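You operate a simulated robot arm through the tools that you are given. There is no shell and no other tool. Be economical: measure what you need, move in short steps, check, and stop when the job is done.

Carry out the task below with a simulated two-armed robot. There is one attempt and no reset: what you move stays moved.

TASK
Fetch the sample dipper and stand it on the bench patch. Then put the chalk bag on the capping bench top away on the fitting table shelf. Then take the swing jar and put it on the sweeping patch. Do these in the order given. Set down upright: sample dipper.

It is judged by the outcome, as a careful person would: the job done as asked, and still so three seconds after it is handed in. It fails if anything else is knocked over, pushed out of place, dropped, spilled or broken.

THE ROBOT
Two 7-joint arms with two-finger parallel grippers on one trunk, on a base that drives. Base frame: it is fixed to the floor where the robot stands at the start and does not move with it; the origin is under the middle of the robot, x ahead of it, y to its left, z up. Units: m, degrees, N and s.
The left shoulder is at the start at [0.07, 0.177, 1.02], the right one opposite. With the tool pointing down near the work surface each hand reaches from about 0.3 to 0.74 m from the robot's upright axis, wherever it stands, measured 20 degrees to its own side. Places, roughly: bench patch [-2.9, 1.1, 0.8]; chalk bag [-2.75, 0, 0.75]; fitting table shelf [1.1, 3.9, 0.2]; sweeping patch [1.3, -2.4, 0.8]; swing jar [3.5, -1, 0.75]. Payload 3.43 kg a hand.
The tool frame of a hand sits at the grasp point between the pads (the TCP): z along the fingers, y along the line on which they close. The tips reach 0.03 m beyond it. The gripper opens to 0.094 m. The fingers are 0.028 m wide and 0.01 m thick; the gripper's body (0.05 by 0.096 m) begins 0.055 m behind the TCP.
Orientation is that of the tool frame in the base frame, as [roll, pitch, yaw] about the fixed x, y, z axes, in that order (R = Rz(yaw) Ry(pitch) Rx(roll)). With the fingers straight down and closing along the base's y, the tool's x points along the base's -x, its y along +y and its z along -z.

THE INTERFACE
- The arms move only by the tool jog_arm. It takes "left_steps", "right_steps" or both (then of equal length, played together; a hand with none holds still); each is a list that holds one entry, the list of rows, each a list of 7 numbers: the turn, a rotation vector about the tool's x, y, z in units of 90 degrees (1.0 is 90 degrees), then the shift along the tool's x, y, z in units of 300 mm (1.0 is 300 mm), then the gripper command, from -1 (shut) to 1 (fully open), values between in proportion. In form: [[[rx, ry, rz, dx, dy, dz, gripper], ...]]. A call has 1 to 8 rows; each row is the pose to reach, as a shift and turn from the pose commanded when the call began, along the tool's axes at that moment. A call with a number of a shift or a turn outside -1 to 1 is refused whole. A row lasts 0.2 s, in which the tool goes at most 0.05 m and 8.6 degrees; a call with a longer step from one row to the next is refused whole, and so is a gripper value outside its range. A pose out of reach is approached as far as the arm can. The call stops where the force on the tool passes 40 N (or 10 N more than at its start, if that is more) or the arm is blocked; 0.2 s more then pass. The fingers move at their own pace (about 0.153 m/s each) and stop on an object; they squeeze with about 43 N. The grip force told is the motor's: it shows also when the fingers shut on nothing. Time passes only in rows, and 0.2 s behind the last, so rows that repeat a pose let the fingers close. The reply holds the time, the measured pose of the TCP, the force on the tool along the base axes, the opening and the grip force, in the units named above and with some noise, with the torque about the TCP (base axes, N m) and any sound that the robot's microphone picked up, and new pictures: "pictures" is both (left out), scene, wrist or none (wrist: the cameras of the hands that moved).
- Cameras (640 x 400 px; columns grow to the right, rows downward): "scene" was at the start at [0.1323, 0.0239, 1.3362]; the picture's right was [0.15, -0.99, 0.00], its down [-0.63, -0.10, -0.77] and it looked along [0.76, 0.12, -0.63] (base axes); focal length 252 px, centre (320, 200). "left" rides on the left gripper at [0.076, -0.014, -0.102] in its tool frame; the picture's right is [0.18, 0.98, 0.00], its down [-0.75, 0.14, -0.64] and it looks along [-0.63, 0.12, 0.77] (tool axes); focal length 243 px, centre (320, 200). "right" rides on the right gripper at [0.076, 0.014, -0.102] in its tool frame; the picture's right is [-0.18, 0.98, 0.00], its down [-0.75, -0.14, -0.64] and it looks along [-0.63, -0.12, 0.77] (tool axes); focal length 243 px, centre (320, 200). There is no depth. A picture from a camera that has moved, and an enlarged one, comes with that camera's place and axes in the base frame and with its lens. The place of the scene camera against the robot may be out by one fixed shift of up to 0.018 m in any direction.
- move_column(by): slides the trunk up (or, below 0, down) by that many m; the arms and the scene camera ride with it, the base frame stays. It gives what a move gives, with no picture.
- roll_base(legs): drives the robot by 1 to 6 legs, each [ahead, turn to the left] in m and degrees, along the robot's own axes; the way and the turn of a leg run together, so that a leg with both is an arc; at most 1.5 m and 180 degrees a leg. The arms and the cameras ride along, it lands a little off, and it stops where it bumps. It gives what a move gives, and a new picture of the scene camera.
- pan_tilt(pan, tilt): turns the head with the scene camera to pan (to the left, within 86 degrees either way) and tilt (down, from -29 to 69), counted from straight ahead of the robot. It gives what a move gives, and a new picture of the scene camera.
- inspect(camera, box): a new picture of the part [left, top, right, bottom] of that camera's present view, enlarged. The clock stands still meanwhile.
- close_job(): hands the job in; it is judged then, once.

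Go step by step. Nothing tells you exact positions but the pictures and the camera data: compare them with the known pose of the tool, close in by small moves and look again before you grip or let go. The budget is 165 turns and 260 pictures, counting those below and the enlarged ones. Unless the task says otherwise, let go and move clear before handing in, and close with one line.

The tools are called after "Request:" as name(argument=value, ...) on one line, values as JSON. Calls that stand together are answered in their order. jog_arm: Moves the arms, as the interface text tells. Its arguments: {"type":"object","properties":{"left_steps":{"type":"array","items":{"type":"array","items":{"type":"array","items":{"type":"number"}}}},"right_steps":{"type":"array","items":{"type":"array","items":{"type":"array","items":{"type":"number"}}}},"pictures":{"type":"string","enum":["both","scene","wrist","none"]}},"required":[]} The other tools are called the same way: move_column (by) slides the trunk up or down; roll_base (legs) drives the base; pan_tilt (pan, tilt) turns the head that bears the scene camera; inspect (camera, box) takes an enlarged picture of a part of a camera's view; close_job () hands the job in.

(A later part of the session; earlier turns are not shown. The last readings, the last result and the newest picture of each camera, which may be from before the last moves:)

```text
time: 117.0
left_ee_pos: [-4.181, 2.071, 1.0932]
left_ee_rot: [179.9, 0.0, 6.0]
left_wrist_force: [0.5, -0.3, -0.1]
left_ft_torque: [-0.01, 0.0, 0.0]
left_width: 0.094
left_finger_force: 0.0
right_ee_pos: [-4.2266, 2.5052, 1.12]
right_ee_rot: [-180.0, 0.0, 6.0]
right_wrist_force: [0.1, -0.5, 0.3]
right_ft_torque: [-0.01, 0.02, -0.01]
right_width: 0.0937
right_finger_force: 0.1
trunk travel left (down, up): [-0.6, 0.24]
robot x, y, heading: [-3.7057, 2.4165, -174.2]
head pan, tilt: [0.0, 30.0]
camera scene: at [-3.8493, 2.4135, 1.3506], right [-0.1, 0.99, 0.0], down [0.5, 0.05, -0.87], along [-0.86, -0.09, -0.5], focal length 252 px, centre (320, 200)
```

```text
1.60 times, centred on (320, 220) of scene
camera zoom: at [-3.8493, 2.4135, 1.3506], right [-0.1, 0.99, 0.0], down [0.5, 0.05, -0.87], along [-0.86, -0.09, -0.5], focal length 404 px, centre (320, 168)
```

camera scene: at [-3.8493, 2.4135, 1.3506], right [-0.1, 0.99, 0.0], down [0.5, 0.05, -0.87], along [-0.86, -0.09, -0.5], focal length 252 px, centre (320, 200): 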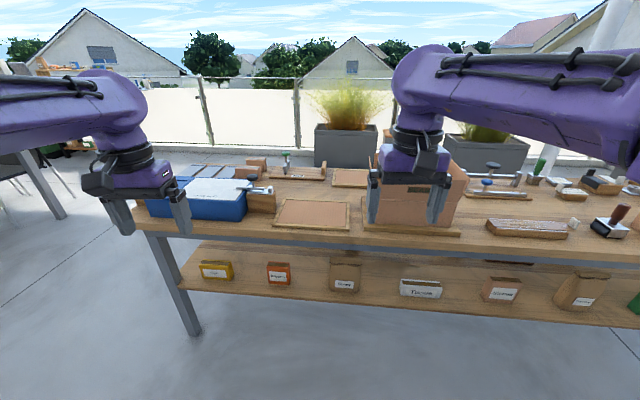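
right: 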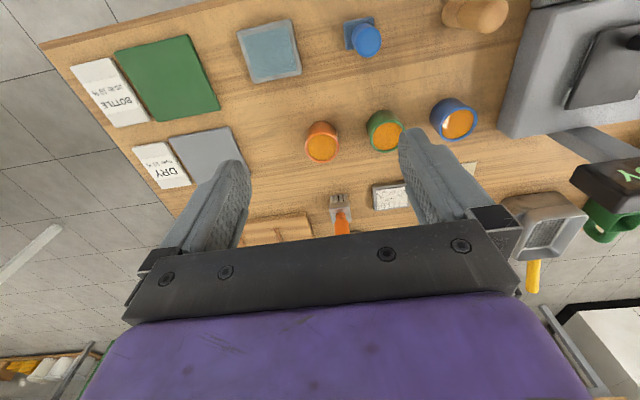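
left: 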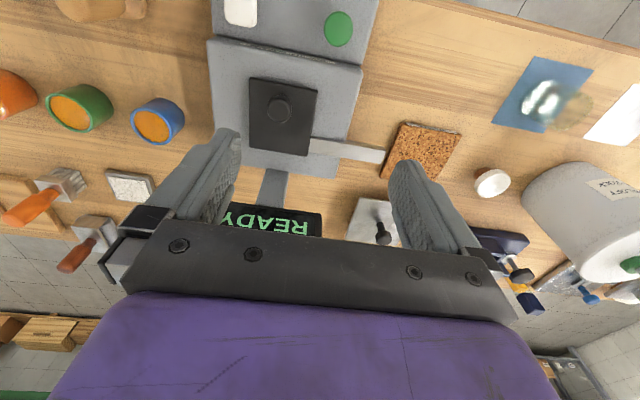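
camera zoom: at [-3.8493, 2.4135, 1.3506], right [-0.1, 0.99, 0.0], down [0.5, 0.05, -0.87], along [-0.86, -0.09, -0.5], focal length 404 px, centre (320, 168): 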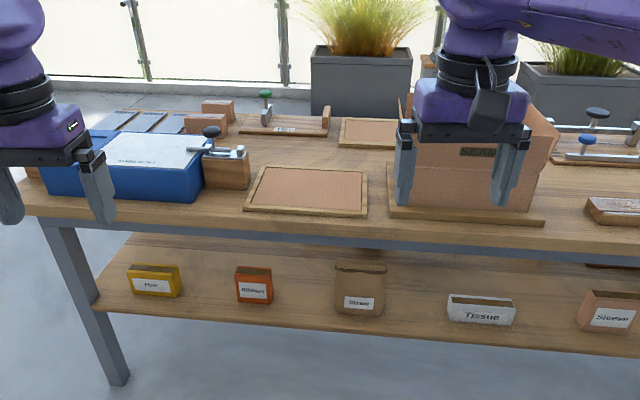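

No dipper on these. I'll continue further along the patio to view the remaining tables.

Request:
pan_tilt(pan=-45, tilt=20)

Request:
roll_base(legs=[[0, -100], [1.1, 0]])

Request:
inspect(camera="scene", box=[0, 60, 640, 400])

Request:
pan_tilt(pan=0, tilt=15)

Request:
inspect(camera="scene", box=[150, 80, 470, 280])

Request:
pan_tilt(pan=45, tilt=20)

```text
time: 118.2
left_ee_pos: [-4.1825, 2.0731, 1.0936]
left_ee_rot: [180.0, 0.0, 5.9]
left_wrist_force: [-0.1, -0.5, -0.1]
left_ft_torque: [-0.03, -0.04, -0.01]
left_width: 0.0936
left_finger_force: 0.0
right_ee_pos: [-4.2251, 2.506, 1.1209]
right_ee_rot: [180.0, 0.0, 6.0]
right_wrist_force: [-0.2, 0.1, 0.4]
right_ft_torque: [0.01, 0.02, -0.03]
right_width: 0.094
right_finger_force: 0.1
trunk travel left (down, up): [-0.6, 0.24]
robot x, y, heading: [-3.7066, 2.4153, -173.9]
head pan, tilt: [-45.0, 20.0]
camera scene: at [-3.8319, 2.4814, 1.3666], right [0.63, 0.78, 0.0], down [0.27, -0.21, -0.94], along [-0.73, 0.59, -0.34], focal length 252 px, centre (320, 200)
```

scene: 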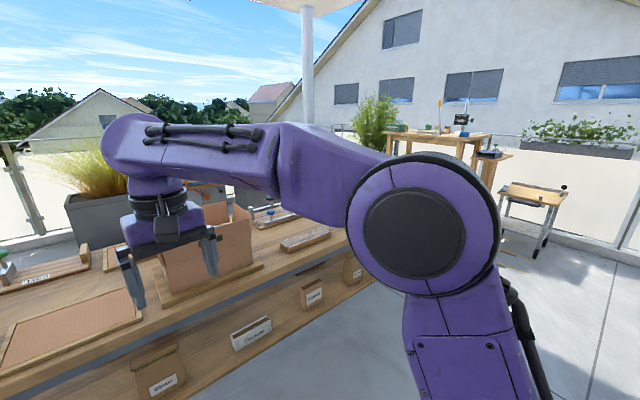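

```text
time: 127.8
left_ee_pos: [-3.9869, 4.0146, 1.0926]
left_ee_rot: [180.0, 0.0, -90.7]
left_wrist_force: [0.1, -0.8, -0.5]
left_ft_torque: [0.0, 0.02, -0.02]
left_width: 0.094
left_finger_force: 0.0
right_ee_pos: [-3.553, 4.0077, 1.1203]
right_ee_rot: [-180.0, 0.0, -90.6]
right_wrist_force: [-0.6, -0.1, 0.7]
right_ft_torque: [-0.01, 0.02, -0.01]
right_width: 0.0943
right_finger_force: 0.0
trunk travel left (down, up): [-0.6, 0.24]
robot x, y, heading: [-3.6973, 3.5041, 89.2]
head pan, tilt: [-45.0, 20.0]
camera scene: at [-3.6356, 3.6294, 1.3666], right [0.7, -0.72, 0.0], down [-0.24, -0.24, -0.94], along [0.67, 0.66, -0.34], focal length 252 px, centre (320, 200)
```

scene: 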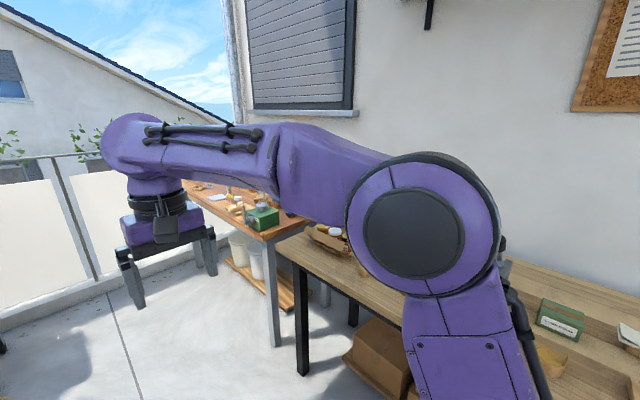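

```text
1.00 times, centred on (320, 230) of scene
camera zoom: at [-3.6356, 3.6294, 1.3666], right [0.7, -0.72, 0.0], down [-0.24, -0.24, -0.94], along [0.67, 0.66, -0.34], focal length 252 px, centre (320, 170)
```

zoom: 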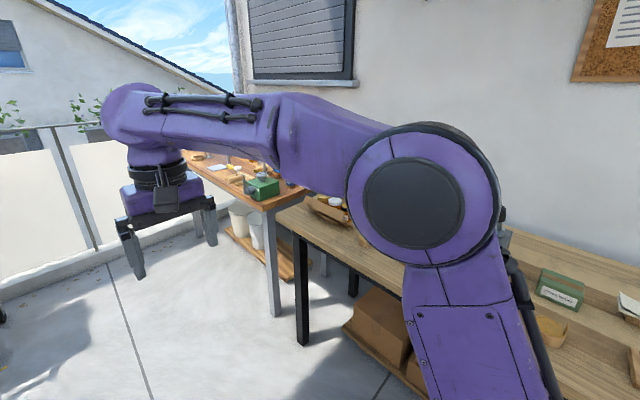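

```text
time: 128.9
left_ee_pos: [-3.9874, 4.0153, 1.0924]
left_ee_rot: [-180.0, 0.0, -90.7]
left_wrist_force: [-0.8, 0.3, 0.7]
left_ft_torque: [0.01, 0.02, 0.02]
left_width: 0.0939
left_finger_force: 0.1
right_ee_pos: [-3.5533, 4.0073, 1.1202]
right_ee_rot: [-180.0, -0.1, -90.7]
right_wrist_force: [0.1, 0.0, 0.2]
right_ft_torque: [-0.01, 0.0, 0.0]
right_width: 0.0941
right_finger_force: 0.0
trunk travel left (down, up): [-0.6, 0.24]
robot x, y, heading: [-3.7023, 3.5053, 89.4]
head pan, tilt: [0.0, 15.0]
camera scene: at [-3.701, 3.6578, 1.3747], right [1.0, -0.01, 0.0], down [0.0, -0.26, -0.97], along [0.01, 0.97, -0.26], focal length 252 px, centre (320, 200)
```

scene: 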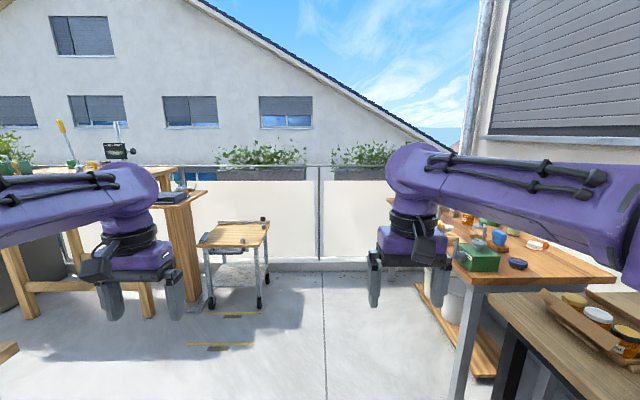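

```text
2.00 times, centred on (310, 180) of scene
camera zoom: at [-3.701, 3.6578, 1.3747], right [1.0, -0.01, 0.0], down [0.0, -0.26, -0.97], along [0.01, 0.97, -0.26], focal length 505 px, centre (340, 240)
```

zoom: 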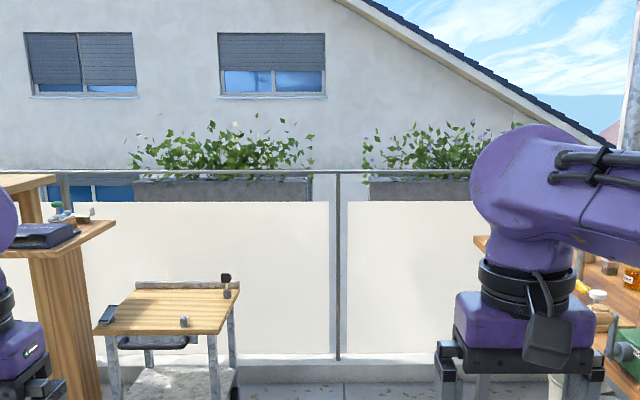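

```text
time: 130.0
left_ee_pos: [-3.9886, 4.0156, 1.0936]
left_ee_rot: [-180.0, 0.0, -90.7]
left_wrist_force: [-0.2, 0.1, 0.2]
left_ft_torque: [-0.02, 0.0, 0.03]
left_width: 0.0939
left_finger_force: 0.1
right_ee_pos: [-3.554, 4.0068, 1.1198]
right_ee_rot: [180.0, 0.0, -90.7]
right_wrist_force: [-0.3, -0.2, 0.1]
right_ft_torque: [-0.03, 0.0, -0.01]
right_width: 0.094
right_finger_force: 0.0
trunk travel left (down, up): [-0.6, 0.24]
robot x, y, heading: [-3.7032, 3.502, 89.4]
head pan, tilt: [45.0, 20.0]
camera scene: at [-3.7672, 3.6311, 1.3666], right [0.72, 0.7, 0.0], down [0.24, -0.24, -0.94], along [-0.66, 0.67, -0.34], focal length 252 px, centre (320, 200)
```

scene: 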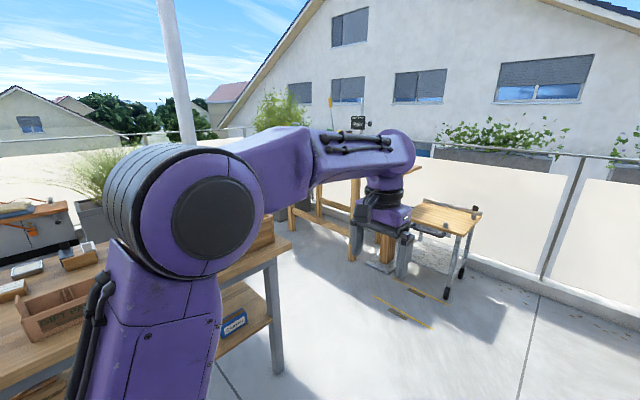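

Still no dipper. There's a yellow upright handle on the tall table; I'll check it and the third bench.

Request:
inspect(camera="scene", box=[250, 80, 490, 230])

Request:
roll_base(legs=[[0.6, 0]])

Request:
pan_tilt(pan=-60, tilt=25)

Request:
pan_tilt(pan=20, tilt=10)

```text
2.67 times, centred on (370, 155) of scene
camera zoom: at [-3.7672, 3.6311, 1.3666], right [0.72, 0.7, 0.0], down [0.24, -0.24, -0.94], along [-0.66, 0.67, -0.34], focal length 673 px, centre (187, 320)
```

zoom: 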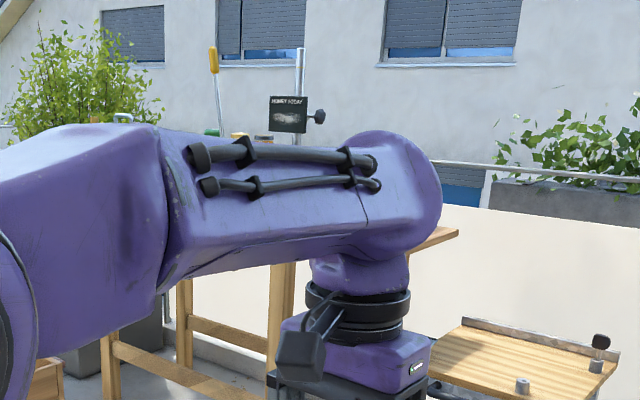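

```text
time: 133.4
left_ee_pos: [-3.9702, 4.6135, 1.0927]
left_ee_rot: [-180.0, 0.1, -91.3]
left_wrist_force: [-0.4, -0.1, 0.3]
left_ft_torque: [0.02, -0.03, -0.02]
left_width: 0.0938
left_finger_force: 0.1
right_ee_pos: [-3.5362, 4.6017, 1.121]
right_ee_rot: [-180.0, 0.1, -91.3]
right_wrist_force: [-0.3, -0.6, 0.4]
right_ft_torque: [0.01, 0.02, 0.01]
right_width: 0.0942
right_finger_force: 0.0
trunk travel left (down, up): [-0.6, 0.24]
robot x, y, heading: [-3.6852, 4.1019, 88.3]
head pan, tilt: [45.0, 20.0]
camera scene: at [-3.7554, 4.2271, 1.3666], right [0.72, 0.69, 0.0], down [0.24, -0.25, -0.94], along [-0.65, 0.68, -0.34], focal length 252 px, centre (320, 200)
```

scene: 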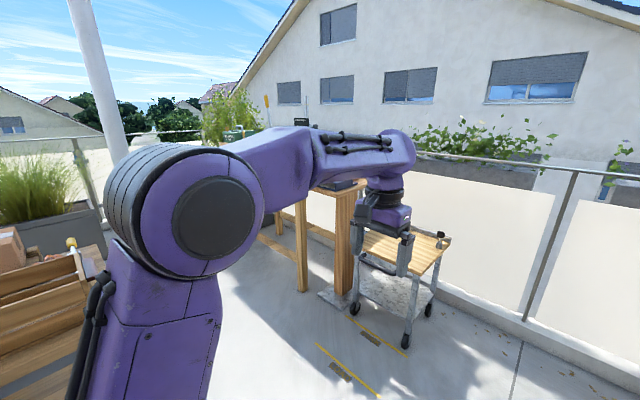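

```text
time: 135.2
left_ee_pos: [-3.9727, 4.6142, 1.0922]
left_ee_rot: [180.0, 0.0, -91.4]
left_wrist_force: [0.0, -0.1, 0.2]
left_ft_torque: [-0.01, 0.01, 0.01]
left_width: 0.0937
left_finger_force: 0.0
right_ee_pos: [-3.5358, 4.6012, 1.12]
right_ee_rot: [-180.0, 0.1, -91.3]
right_wrist_force: [-1.8, 0.1, -0.2]
right_ft_torque: [-0.01, 0.02, 0.0]
right_width: 0.0941
right_finger_force: 0.1
trunk travel left (down, up): [-0.6, 0.24]
robot x, y, heading: [-3.6964, 4.0985, 88.5]
head pan, tilt: [-60.0, 25.0]
camera scene: at [-3.6103, 4.204, 1.3585], right [0.48, -0.88, 0.0], down [-0.37, -0.2, -0.91], along [0.8, 0.43, -0.42], focal length 252 px, centre (320, 200)
```

scene: 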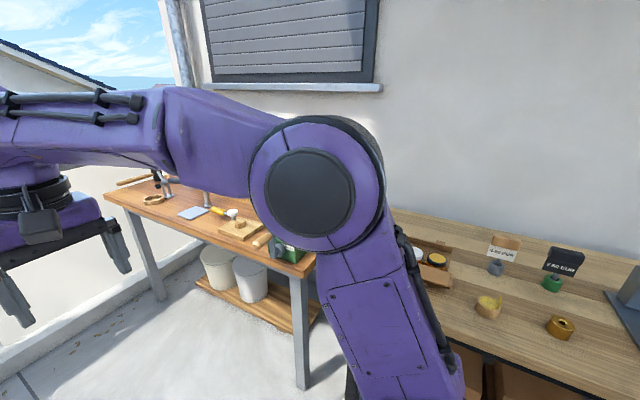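

```text
time: 136.7
left_ee_pos: [-3.9711, 4.6147, 1.0929]
left_ee_rot: [180.0, 0.0, -91.5]
left_wrist_force: [-0.1, -0.2, -1.1]
left_ft_torque: [0.0, -0.01, 0.0]
left_width: 0.0939
left_finger_force: 0.0
right_ee_pos: [-3.5371, 4.602, 1.1195]
right_ee_rot: [-180.0, 0.0, -91.5]
right_wrist_force: [-0.7, 0.2, 0.4]
right_ft_torque: [-0.01, 0.01, 0.01]
right_width: 0.0939
right_finger_force: 0.0
trunk travel left (down, up): [-0.6, 0.24]
robot x, y, heading: [-3.6862, 4.1, 88.7]
head pan, tilt: [20.0, 10.0]
camera scene: at [-3.7207, 4.2479, 1.3829], right [0.95, 0.32, 0.0], down [0.06, -0.16, -0.98], along [-0.31, 0.93, -0.17], focal length 252 px, centre (320, 200)
```

scene: 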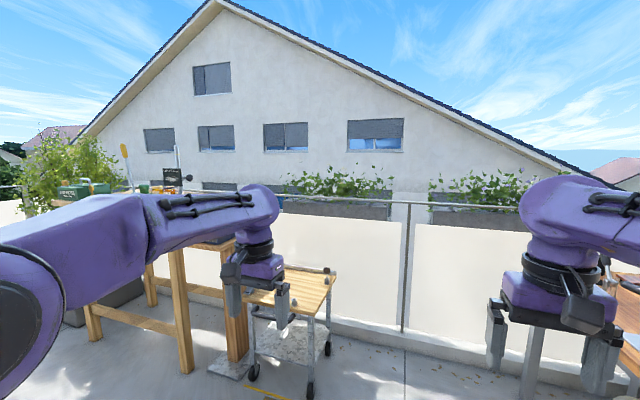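

Request:
inspect(camera="scene", box=[40, 130, 240, 255])

Request:
roll_base(legs=[[0, 40]])

Request:
inspect(camera="scene", box=[160, 100, 480, 300])

```text
3.20 times, centred on (140, 192) of scene
camera zoom: at [-3.7207, 4.2479, 1.3829], right [0.95, 0.32, 0.0], down [0.06, -0.16, -0.98], along [-0.31, 0.93, -0.17], focal length 808 px, centre (896, 224)
```

zoom: 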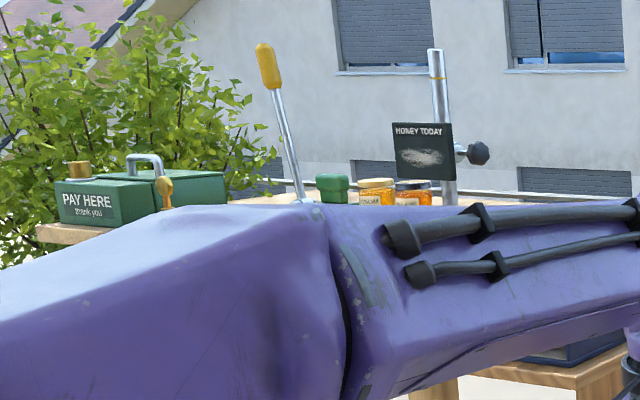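

```text
time: 139.0
left_ee_pos: [-4.2357, 4.3172, 1.093]
left_ee_rot: [-180.0, 0.0, -51.9]
left_wrist_force: [-0.8, 0.3, 0.9]
left_ft_torque: [-0.01, -0.02, 0.0]
left_width: 0.094
left_finger_force: 0.1
right_ee_pos: [-3.891, 4.5845, 1.1208]
right_ee_rot: [180.0, 0.0, -51.8]
right_wrist_force: [0.9, 0.3, -0.6]
right_ft_torque: [-0.01, 0.02, 0.01]
right_width: 0.094
right_finger_force: 0.1
trunk travel left (down, up): [-0.6, 0.24]
robot x, y, heading: [-3.6893, 4.0985, 128.0]
head pan, tilt: [20.0, 10.0]
camera scene: at [-3.8022, 4.1981, 1.3829], right [0.53, 0.85, 0.0], down [0.15, -0.09, -0.98], along [-0.84, 0.52, -0.17], focal length 252 px, centre (320, 200)
```

scene: 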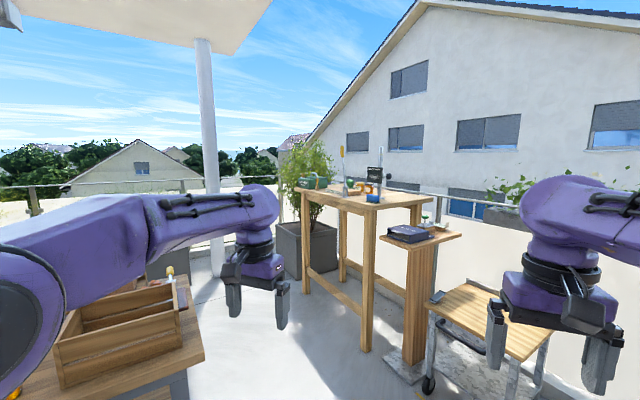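

```text
2.00 times, centred on (320, 200) of scene
camera zoom: at [-3.8022, 4.1981, 1.3829], right [0.53, 0.85, 0.0], down [0.15, -0.09, -0.98], along [-0.84, 0.52, -0.17], focal length 505 px, centre (320, 200)
```

zoom: 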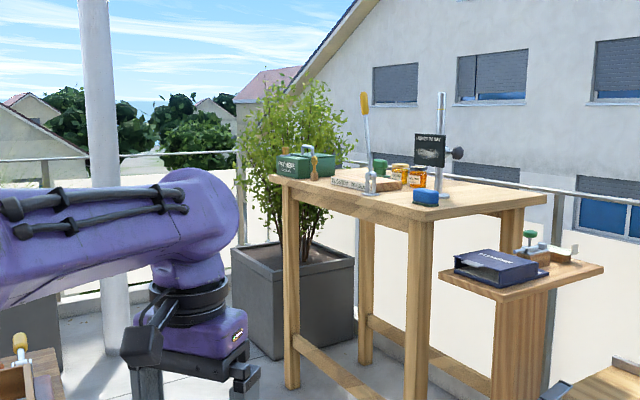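

That is a lever fixture, not a dipper. I'll head back along the lane, looking at the packing table and the table near the doorway.

Request:
roll_base(legs=[[0, 85]])

Request:
pan_tilt(pan=0, tilt=25)

Request:
inspect(camera="scene", box=[150, 60, 470, 260])

Request:
roll_base(legs=[[0, 59], [1.4, 0], [1.4, 0], [1.0, 0], [0, -60]])

Request:
pan_tilt(pan=0, tilt=20)

Request:
inspect(camera="scene", box=[120, 80, 520, 320])

```text
time: 143.1
left_ee_pos: [-3.9362, 3.5657, 1.0918]
left_ee_rot: [-180.0, -0.1, 35.2]
left_wrist_force: [-0.3, 0.5, -0.2]
left_ft_torque: [-0.03, -0.01, 0.0]
left_width: 0.0943
left_finger_force: 0.1
right_ee_pos: [-4.1856, 3.9226, 1.1204]
right_ee_rot: [-180.0, 0.0, 35.2]
right_wrist_force: [-0.7, -0.2, -0.5]
right_ft_torque: [0.01, 0.01, 0.01]
right_width: 0.094
right_finger_force: 0.2
trunk travel left (down, up): [-0.6, 0.24]
robot x, y, heading: [-3.6893, 4.0988, -144.6]
head pan, tilt: [20.0, 10.0]
camera scene: at [-3.7861, 4.0041, 1.3829], right [-0.82, 0.57, 0.0], down [0.1, 0.14, -0.98], along [-0.56, -0.81, -0.17], focal length 252 px, centre (320, 200)
```

scene: 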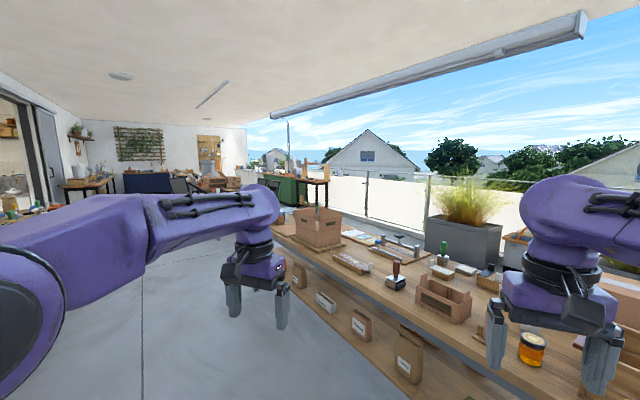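

```text
time: 143.9
left_ee_pos: [-3.9361, 3.5663, 1.0927]
left_ee_rot: [180.0, 0.0, 35.2]
left_wrist_force: [0.0, -0.3, 0.8]
left_ft_torque: [0.01, 0.01, -0.03]
left_width: 0.0938
left_finger_force: 0.1
right_ee_pos: [-4.1856, 3.9219, 1.1201]
right_ee_rot: [180.0, -0.1, 35.2]
right_wrist_force: [-0.1, 0.3, 0.9]
right_ft_torque: [0.0, 0.0, -0.02]
right_width: 0.0937
right_finger_force: 0.0
trunk travel left (down, up): [-0.6, 0.24]
robot x, y, heading: [-3.6916, 4.1, -144.9]
head pan, tilt: [0.0, 25.0]
camera scene: at [-3.8083, 4.0274, 1.3586], right [-0.58, 0.82, 0.0], down [0.34, 0.24, -0.91], along [-0.74, -0.52, -0.42], focal length 252 px, centre (320, 200)
```

scene: 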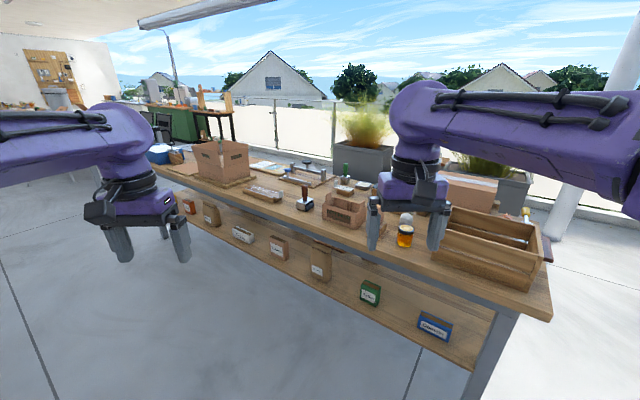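

```text
2.00 times, centred on (310, 160) of scene
camera zoom: at [-3.8083, 4.0274, 1.3586], right [-0.58, 0.82, 0.0], down [0.34, 0.24, -0.91], along [-0.74, -0.52, -0.42], focal length 505 px, centre (340, 280)
```

zoom: 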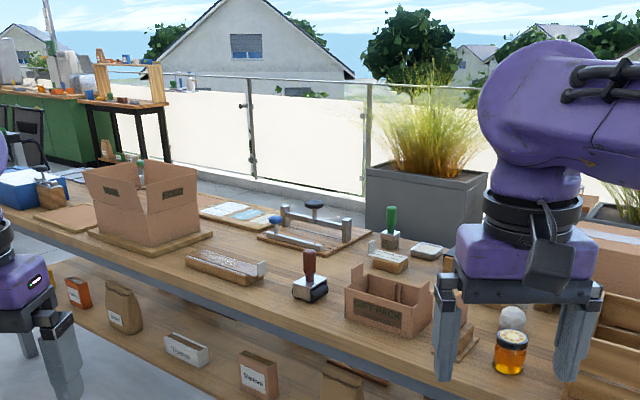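

```text
time: 167.4
left_ee_pos: [-3.5394, -0.2114, 1.0937]
left_ee_rot: [-179.9, 0.0, 37.3]
left_wrist_force: [0.2, -0.6, -0.5]
left_ft_torque: [-0.01, -0.03, 0.0]
left_width: 0.0941
left_finger_force: 0.1
right_ee_pos: [-3.8014, 0.1366, 1.1194]
right_ee_rot: [180.0, 0.0, 37.4]
right_wrist_force: [0.6, 0.1, -0.1]
right_ft_torque: [0.0, 0.0, 0.01]
right_width: 0.094
right_finger_force: 0.1
trunk travel left (down, up): [-0.6, 0.24]
robot x, y, heading: [-3.3121, 0.3273, -142.6]
head pan, tilt: [0.0, 25.0]
camera scene: at [-3.428, 0.2545, 1.3585], right [-0.61, 0.79, 0.0], down [0.34, 0.26, -0.91], along [-0.72, -0.55, -0.42], focal length 252 px, centre (320, 200)
```

scene: 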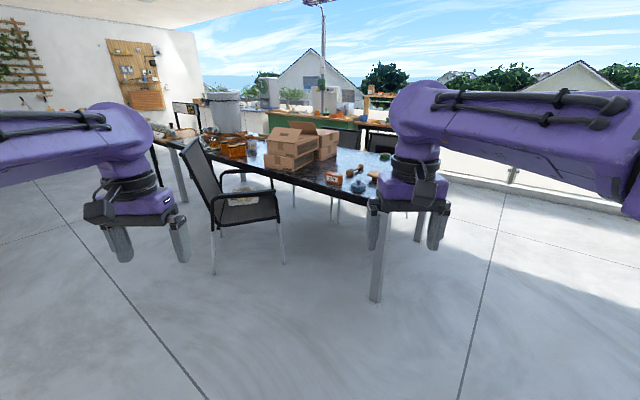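

```text
time: 168.1
left_ee_pos: [-3.5388, -0.2116, 1.0935]
left_ee_rot: [-180.0, 0.1, 37.3]
left_wrist_force: [0.0, -0.6, 0.1]
left_ft_torque: [0.01, 0.02, 0.0]
left_width: 0.0938
left_finger_force: 0.1
right_ee_pos: [-3.8008, 0.1348, 1.1192]
right_ee_rot: [-180.0, -0.1, 37.4]
right_wrist_force: [1.0, 0.0, 0.7]
right_ft_torque: [-0.02, -0.01, -0.02]
right_width: 0.094
right_finger_force: 0.1
trunk travel left (down, up): [-0.6, 0.24]
robot x, y, heading: [-3.3126, 0.3311, -142.5]
head pan, tilt: [0.0, 20.0]
camera scene: at [-3.4288, 0.2541, 1.3666], right [-0.61, 0.79, 0.0], down [0.27, 0.21, -0.94], along [-0.75, -0.57, -0.34], focal length 252 px, centre (320, 200)
```

scene: 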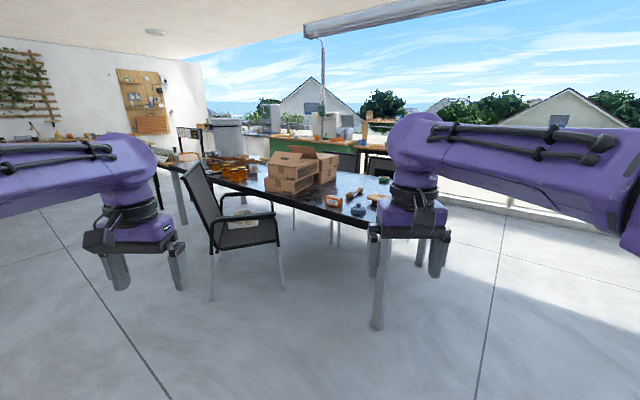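

```text
1.60 times, centred on (320, 200) of scene
camera zoom: at [-3.4288, 0.2541, 1.3666], right [-0.61, 0.79, 0.0], down [0.27, 0.21, -0.94], along [-0.75, -0.57, -0.34], focal length 404 px, centre (320, 200)
```

zoom: 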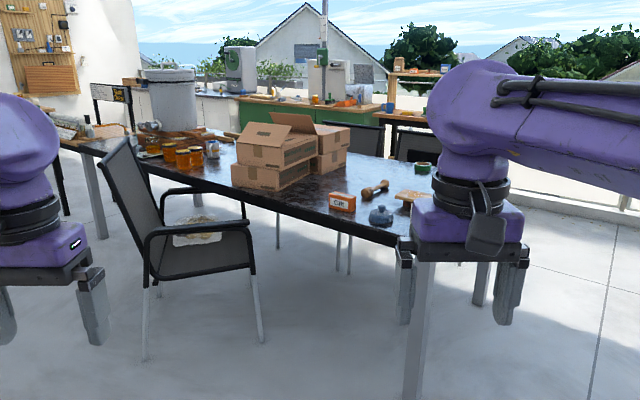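

Nothing dipper-like yet. I'll move toward the far side of the patio to see the green counter and the left table.

Request:
roll_base(legs=[[0, 48], [1.3, 0], [1.2, 0], [0, -65]])

Request:
inspect(camera="scene", box=[0, 80, 320, 280])

Request:
inspect(camera="scene", box=[320, 80, 640, 280])

```text
time: 185.4
left_ee_pos: [-3.7928, -2.6386, 1.0934]
left_ee_rot: [-180.0, 0.0, 22.0]
left_wrist_force: [0.1, -0.6, -0.5]
left_ft_torque: [0.01, -0.04, -0.04]
left_width: 0.0939
left_finger_force: 0.1
right_ee_pos: [-3.9552, -2.2342, 1.1201]
right_ee_rot: [180.0, 0.0, 22.2]
right_wrist_force: [0.1, 0.1, 0.1]
right_ft_torque: [-0.02, 0.01, -0.01]
right_width: 0.0942
right_finger_force: 0.1
trunk travel left (down, up): [-0.6, 0.24]
robot x, y, heading: [-3.4365, -2.172, -157.5]
head pan, tilt: [0.0, 20.0]
camera scene: at [-3.5682, -2.2175, 1.3666], right [-0.38, 0.93, 0.0], down [0.32, 0.13, -0.94], along [-0.87, -0.36, -0.34], focal length 252 px, centre (320, 200)
```

scene: 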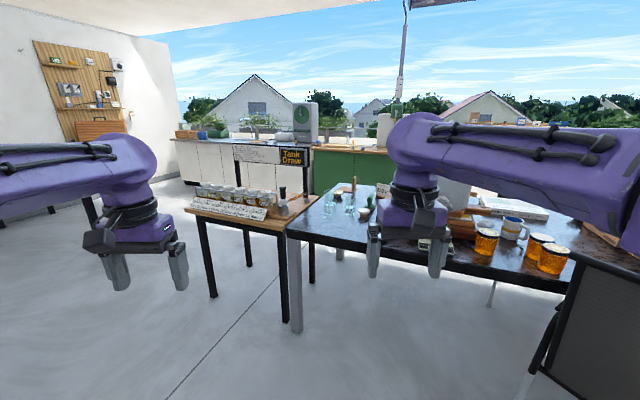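

```text
2.00 times, centred on (160, 180) of scene
camera zoom: at [-3.5682, -2.2175, 1.3666], right [-0.38, 0.93, 0.0], down [0.32, 0.13, -0.94], along [-0.87, -0.36, -0.34], focal length 505 px, centre (640, 240)
```

zoom: 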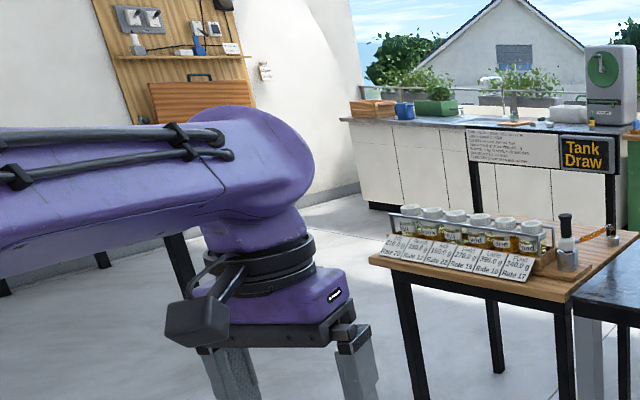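

```text
2.00 times, centred on (480, 180) of scene
camera zoom: at [-3.5682, -2.2175, 1.3666], right [-0.38, 0.93, 0.0], down [0.32, 0.13, -0.94], along [-0.87, -0.36, -0.34], focal length 505 px, centre (0, 240)
```

zoom: 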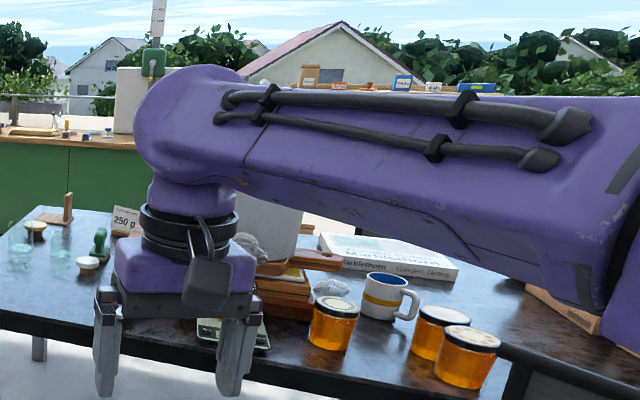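

The "Tank Draw" sample table has a small upright black-handled object at its right end, which could be the sample dipper. I'll zoom on it.

Request:
inspect(camera="scene", box=[240, 170, 340, 230])

Request:
pan_tilt(pan=60, tilt=18)

```text
6.40 times, centred on (290, 200) of scene
camera zoom: at [-3.5682, -2.2175, 1.3666], right [-0.38, 0.93, 0.0], down [0.32, 0.13, -0.94], along [-0.87, -0.36, -0.34], focal length 1616 px, centre (512, 200)
```

zoom: 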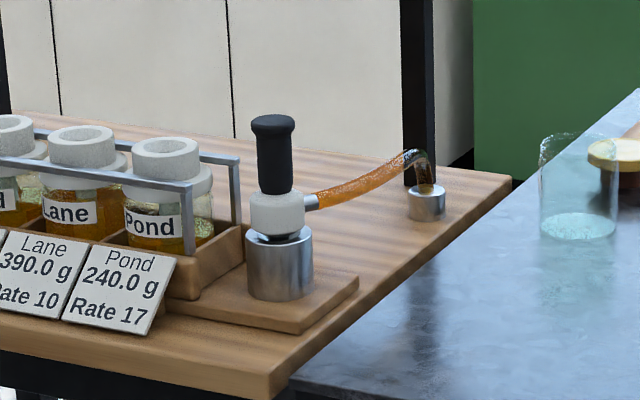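

```text
time: 186.7
left_ee_pos: [-3.7935, -2.6377, 1.0935]
left_ee_rot: [-180.0, 0.0, 22.1]
left_wrist_force: [0.4, -0.2, 0.0]
left_ft_torque: [0.0, -0.02, -0.02]
left_width: 0.094
left_finger_force: 0.1
right_ee_pos: [-3.9553, -2.234, 1.1198]
right_ee_rot: [-180.0, 0.1, 22.2]
right_wrist_force: [1.0, -0.1, 0.3]
right_ft_torque: [-0.03, 0.02, -0.02]
right_width: 0.0938
right_finger_force: 0.0
trunk travel left (down, up): [-0.6, 0.24]
robot x, y, heading: [-3.4367, -2.1723, -157.7]
head pan, tilt: [60.0, 18.0]
camera scene: at [-3.4947, -2.2748, 1.3699], right [-0.99, 0.14, 0.0], down [0.04, 0.31, -0.95], along [-0.13, -0.94, -0.31], focal length 252 px, centre (320, 200)
```

scene: 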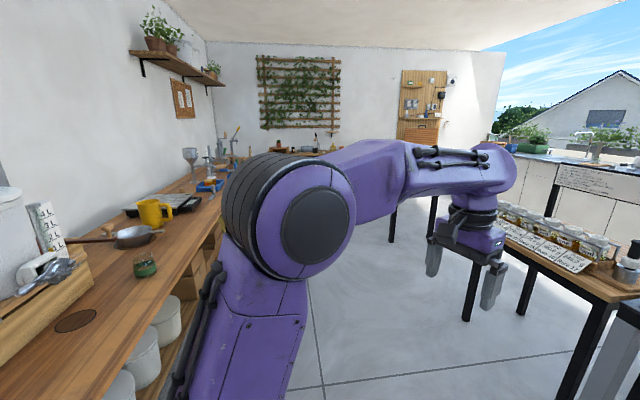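

There's another bench on the south side with a ladle-like item. Zooming in.

Request:
inspect(camera="scene", box=[0, 110, 260, 290])

Request:
roll_base(legs=[[0, 65]])

Request:
pan_tilt(pan=0, tilt=18)

Request:
inspect(camera="scene", box=[120, 100, 440, 300])

```text
2.22 times, centred on (130, 200) of scene
camera zoom: at [-3.4947, -2.2748, 1.3699], right [-0.99, 0.14, 0.0], down [0.04, 0.31, -0.95], along [-0.13, -0.94, -0.31], focal length 561 px, centre (742, 200)
```

zoom: 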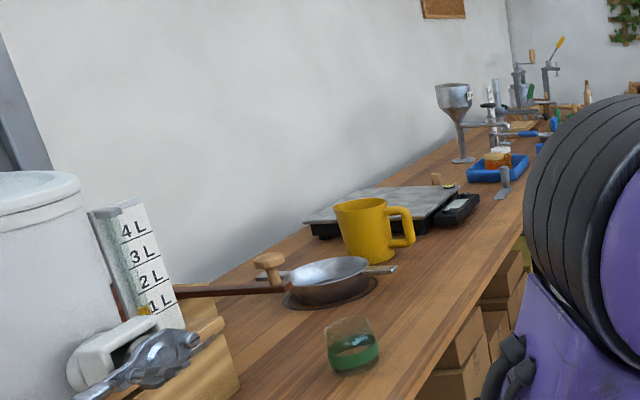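

```text
time: 190.0
left_ee_pos: [-3.1661, -2.6974, 1.0933]
left_ee_rot: [180.0, -0.1, 86.9]
left_wrist_force: [-0.4, 0.2, 0.0]
left_ft_torque: [0.0, 0.02, 0.01]
left_width: 0.0941
left_finger_force: 0.1
right_ee_pos: [-3.6009, -2.6724, 1.1199]
right_ee_rot: [-179.9, 0.0, 87.0]
right_wrist_force: [-0.5, 0.8, -0.4]
right_ft_torque: [0.0, -0.06, -0.04]
right_width: 0.0942
right_finger_force: 0.1
trunk travel left (down, up): [-0.6, 0.24]
robot x, y, heading: [-3.4321, -2.1758, -93.0]
head pan, tilt: [60.0, 18.0]
camera scene: at [-3.3597, -2.2642, 1.3699], right [-0.54, -0.84, 0.0], down [-0.26, 0.17, -0.95], along [0.8, -0.52, -0.31], focal length 252 px, centre (320, 200)
```

scene: 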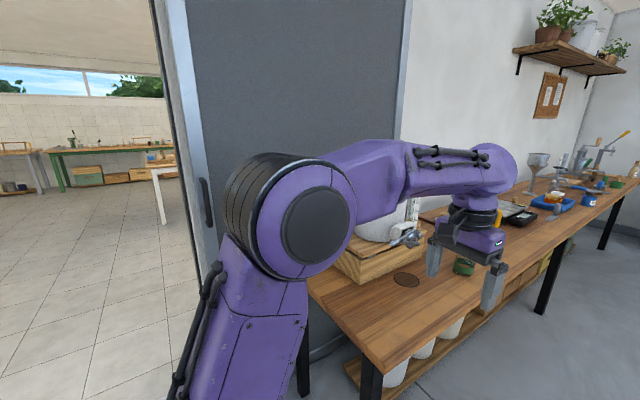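

```text
time: 191.3
left_ee_pos: [-3.1677, -2.6971, 1.0926]
left_ee_rot: [180.0, -0.1, 86.9]
left_wrist_force: [-0.7, 0.5, -0.3]
left_ft_torque: [0.01, -0.02, 0.01]
left_width: 0.094
left_finger_force: 0.0
right_ee_pos: [-3.5999, -2.6728, 1.1207]
right_ee_rot: [180.0, 0.0, 87.0]
right_wrist_force: [0.9, -0.1, -0.1]
right_ft_torque: [0.01, 0.0, -0.02]
right_width: 0.0941
right_finger_force: 0.1
trunk travel left (down, up): [-0.6, 0.24]
robot x, y, heading: [-3.4317, -2.1758, -92.8]
head pan, tilt: [0.0, 18.0]
camera scene: at [-3.4428, -2.3067, 1.3699], right [-1.0, 0.05, 0.0], down [0.02, 0.31, -0.95], along [-0.05, -0.95, -0.31], focal length 252 px, centre (320, 200)
```

scene: 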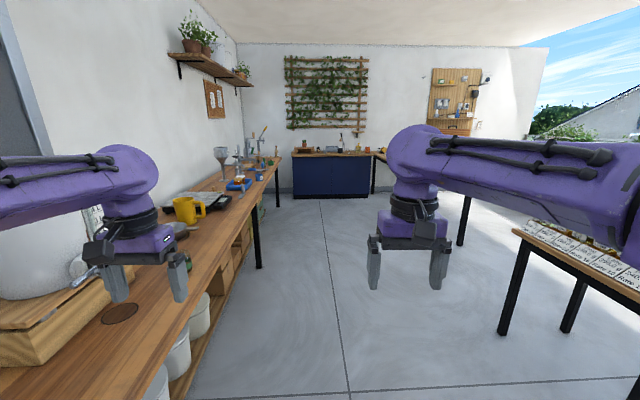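

```text
2.00 times, centred on (280, 200) of scene
camera zoom: at [-3.4428, -2.3067, 1.3699], right [-1.0, 0.05, 0.0], down [0.02, 0.31, -0.95], along [-0.05, -0.95, -0.31], focal length 505 px, centre (400, 200)
```

zoom: 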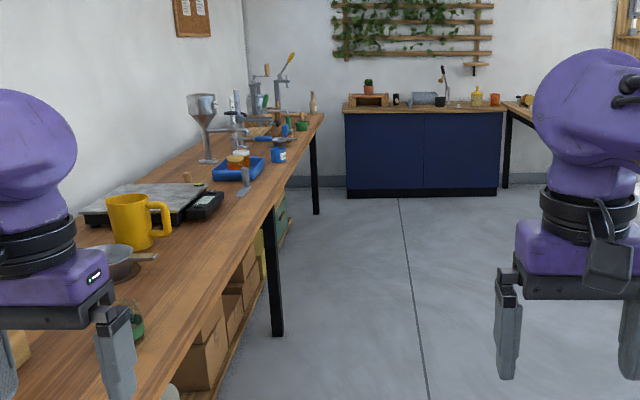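

The listed places omit things near the start, so the dipper is probably on the starting island. I recall a grey cup with an upright yellow handle there. Heading back inside to check it.

Request:
roll_base(legs=[[0, -177.2], [0.9, 0], [0, -90], [1.4, 0], [1.3, 0]])

Request:
inspect(camera="scene", box=[0, 130, 320, 330])

```text
time: 219.1
left_ee_pos: [-0.4535, -0.6199, 1.0928]
left_ee_rot: [-180.0, 0.0, -174.5]
left_wrist_force: [0.3, 0.7, -0.4]
left_ft_torque: [0.02, 0.0, 0.03]
left_width: 0.0942
left_finger_force: 0.1
right_ee_pos: [-0.4144, -1.0521, 1.1207]
right_ee_rot: [179.9, 0.1, -174.5]
right_wrist_force: [0.0, -0.1, 0.9]
right_ft_torque: [0.0, 0.02, 0.04]
right_width: 0.0941
right_finger_force: 0.1
trunk travel left (down, up): [-0.6, 0.24]
robot x, y, heading: [-0.9321, -0.9613, 5.5]
head pan, tilt: [0.0, 18.0]
camera scene: at [-0.7909, -0.9356, 1.3699], right [0.1, -1.0, 0.0], down [-0.31, -0.03, -0.95], along [0.95, 0.09, -0.31], focal length 252 px, centre (320, 200)
```

scene: 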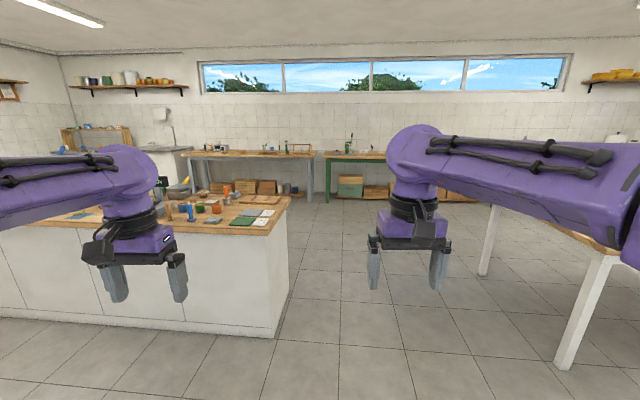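

```text
2.00 times, centred on (160, 230) of scene
camera zoom: at [-0.7909, -0.9356, 1.3699], right [0.1, -1.0, 0.0], down [-0.31, -0.03, -0.95], along [0.95, 0.09, -0.31], focal length 505 px, centre (640, 140)
```

zoom: 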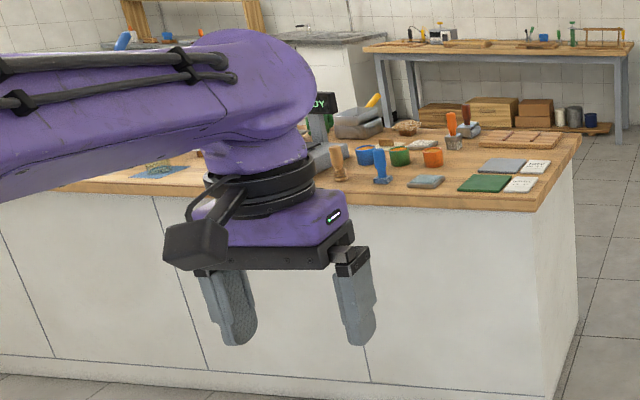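

Request:
roll_base(legs=[[0, 47.3], [1.2, 0], [0, -52.5]])

Request:
pan_tilt(pan=0, tilt=35)

Request:
inspect(camera="scene", box=[160, 100, 480, 300])

Request:
inspect(camera="scene", box=[0, 120, 220, 260])

```text
time: 229.6
left_ee_pos: [0.3623, 0.2504, 1.0933]
left_ee_rot: [-179.9, 0.1, 179.1]
left_wrist_force: [-0.1, 0.4, 0.6]
left_ft_torque: [0.02, 0.02, 0.0]
left_width: 0.0941
left_finger_force: 0.0
right_ee_pos: [0.3542, -0.1838, 1.1211]
right_ee_rot: [179.9, 0.0, 179.0]
right_wrist_force: [0.9, 0.4, -0.3]
right_ft_torque: [0.04, 0.01, 0.01]
right_width: 0.0941
right_finger_force: 0.2
trunk travel left (down, up): [-0.6, 0.24]
robot x, y, heading: [-0.1509, -0.0339, -0.7]
head pan, tilt: [0.0, 18.0]
camera scene: at [-0.0098, -0.025, 1.3699], right [-0.02, -1.0, 0.0], down [-0.31, 0.01, -0.95], along [0.95, -0.02, -0.31], focal length 252 px, centre (320, 200)
```

scene: 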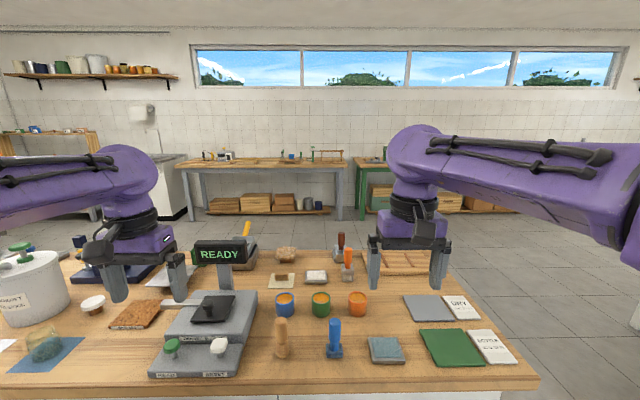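

```text
time: 230.4
left_ee_pos: [0.3628, 0.2504, 1.0929]
left_ee_rot: [-179.9, -0.1, 179.0]
left_wrist_force: [0.4, -0.3, -0.4]
left_ft_torque: [-0.02, 0.01, -0.01]
left_width: 0.0939
left_finger_force: 0.1
right_ee_pos: [0.3536, -0.1836, 1.1207]
right_ee_rot: [-180.0, -0.1, 179.0]
right_wrist_force: [0.2, 0.0, 0.3]
right_ft_torque: [-0.05, 0.0, -0.02]
right_width: 0.0942
right_finger_force: 0.3
trunk travel left (down, up): [-0.6, 0.24]
robot x, y, heading: [-0.1511, -0.0333, -1.0]
head pan, tilt: [0.0, 35.0]
camera scene: at [-0.0151, -0.0249, 1.3428], right [-0.02, -1.0, 0.0], down [-0.57, 0.01, -0.82], along [0.82, -0.01, -0.57], focal length 252 px, centre (320, 200)
```

scene: 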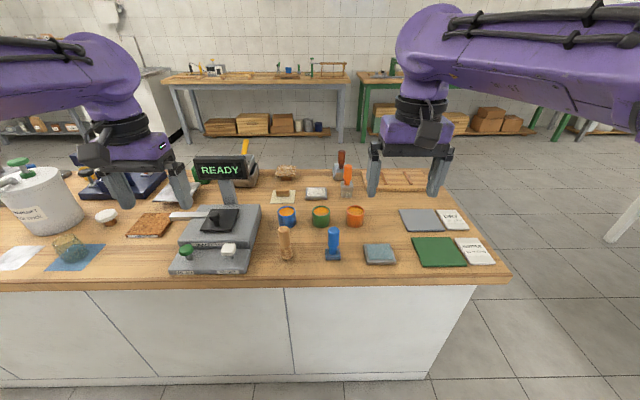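

```text
2.00 times, centred on (320, 200) of scene
camera zoom: at [-0.0151, -0.0249, 1.3428], right [-0.02, -1.0, 0.0], down [-0.57, 0.01, -0.82], along [0.82, -0.01, -0.57], focal length 505 px, centre (320, 200)
```

zoom: 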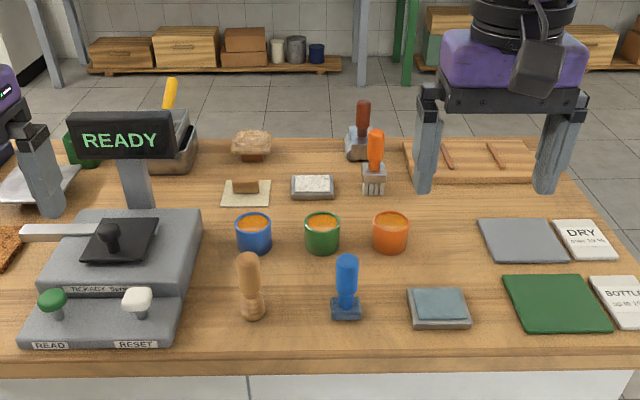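

```text
2.86 times, centred on (110, 190) of scene
camera zoom: at [-0.0151, -0.0249, 1.3428], right [-0.02, -1.0, 0.0], down [-0.57, 0.01, -0.82], along [0.82, -0.01, -0.57], focal length 722 px, centre (920, 229)
```

zoom: 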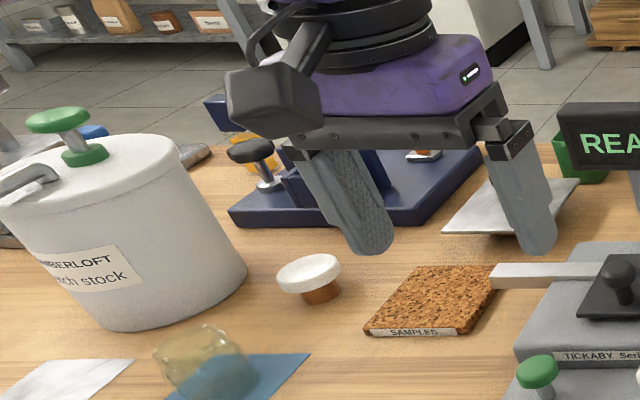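

Candidates: the wooden upright peg, the blue upright tool, and the grey vessel with yellow handle. I'll zoom in on each using several cameras.

Request:
inspect(camera="scene", box=[260, 215, 350, 270])

Request:
inspect(camera="scene", box=[180, 125, 310, 205])

Request:
inspect(camera="left", box=[0, 0, 640, 400])

Request:
inspect(camera="right", box=[0, 0, 640, 400])

```text
7.11 times, centred on (305, 242) of scene
camera zoom: at [-0.0151, -0.0249, 1.3428], right [-0.02, -1.0, 0.0], down [-0.57, 0.01, -0.82], along [0.82, -0.01, -0.57], focal length 1796 px, centre (427, -102)
```

zoom: 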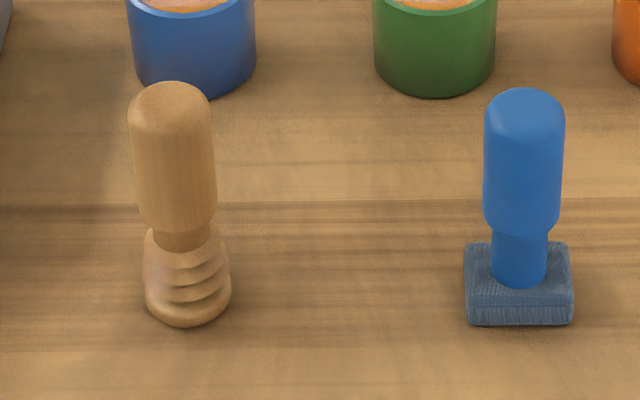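

```text
4.92 times, centred on (245, 165) of scene
camera zoom: at [-0.0151, -0.0249, 1.3428], right [-0.02, -1.0, 0.0], down [-0.57, 0.01, -0.82], along [0.82, -0.01, -0.57], focal length 1243 px, centre (689, 372)
```

zoom: 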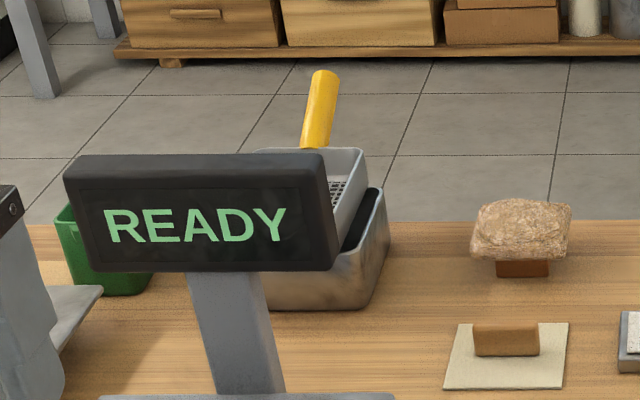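

```text
1.00 times, centred on (320, 200) of left
camera zoom: at [0.2873, 0.2379, 1.1955], right [-0.17, 0.99, 0.0], down [0.76, 0.13, 0.64], along [0.63, 0.11, -0.77], focal length 243 px, centre (320, 200)
```

zoom: 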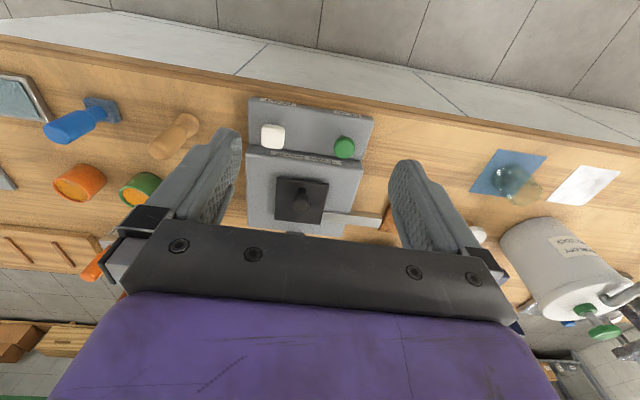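

```text
1.00 times, centred on (320, 200) of right
camera zoom: at [0.2775, -0.1672, 1.223], right [0.2, 0.98, 0.0], down [0.75, -0.15, 0.64], along [0.63, -0.13, -0.77], focal length 243 px, centre (320, 200)
```

zoom: 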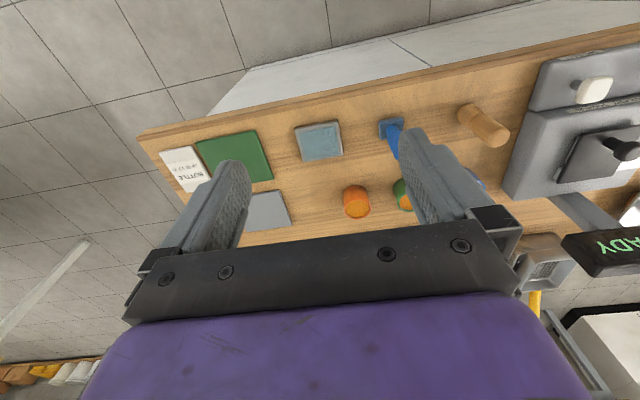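

The wooden upright piece with grooves is a honey dipper: the sample dipper, at about (0.485, 0.066), top at z ≈ 0.91. I'll bring the left hand above it and check.

Request:
jog_arm(left_steps=[[[0, 0, 0, -0.08, -0.12, 0.0, 1], [0, 0, 0, -0.16, -0.245, 0.0, 1], [0, 0, 0, -0.24, -0.37, 0.0, 1], [0, 0, 0, -0.32, -0.49, 0.1, 1], [0, 0, 0, -0.41, -0.613, 0.2, 1], [0, 0, 0, -0.41, -0.613, 0.3, 1]]])

```text
refused: row 4 steps farther than a row can; nothing moved
```

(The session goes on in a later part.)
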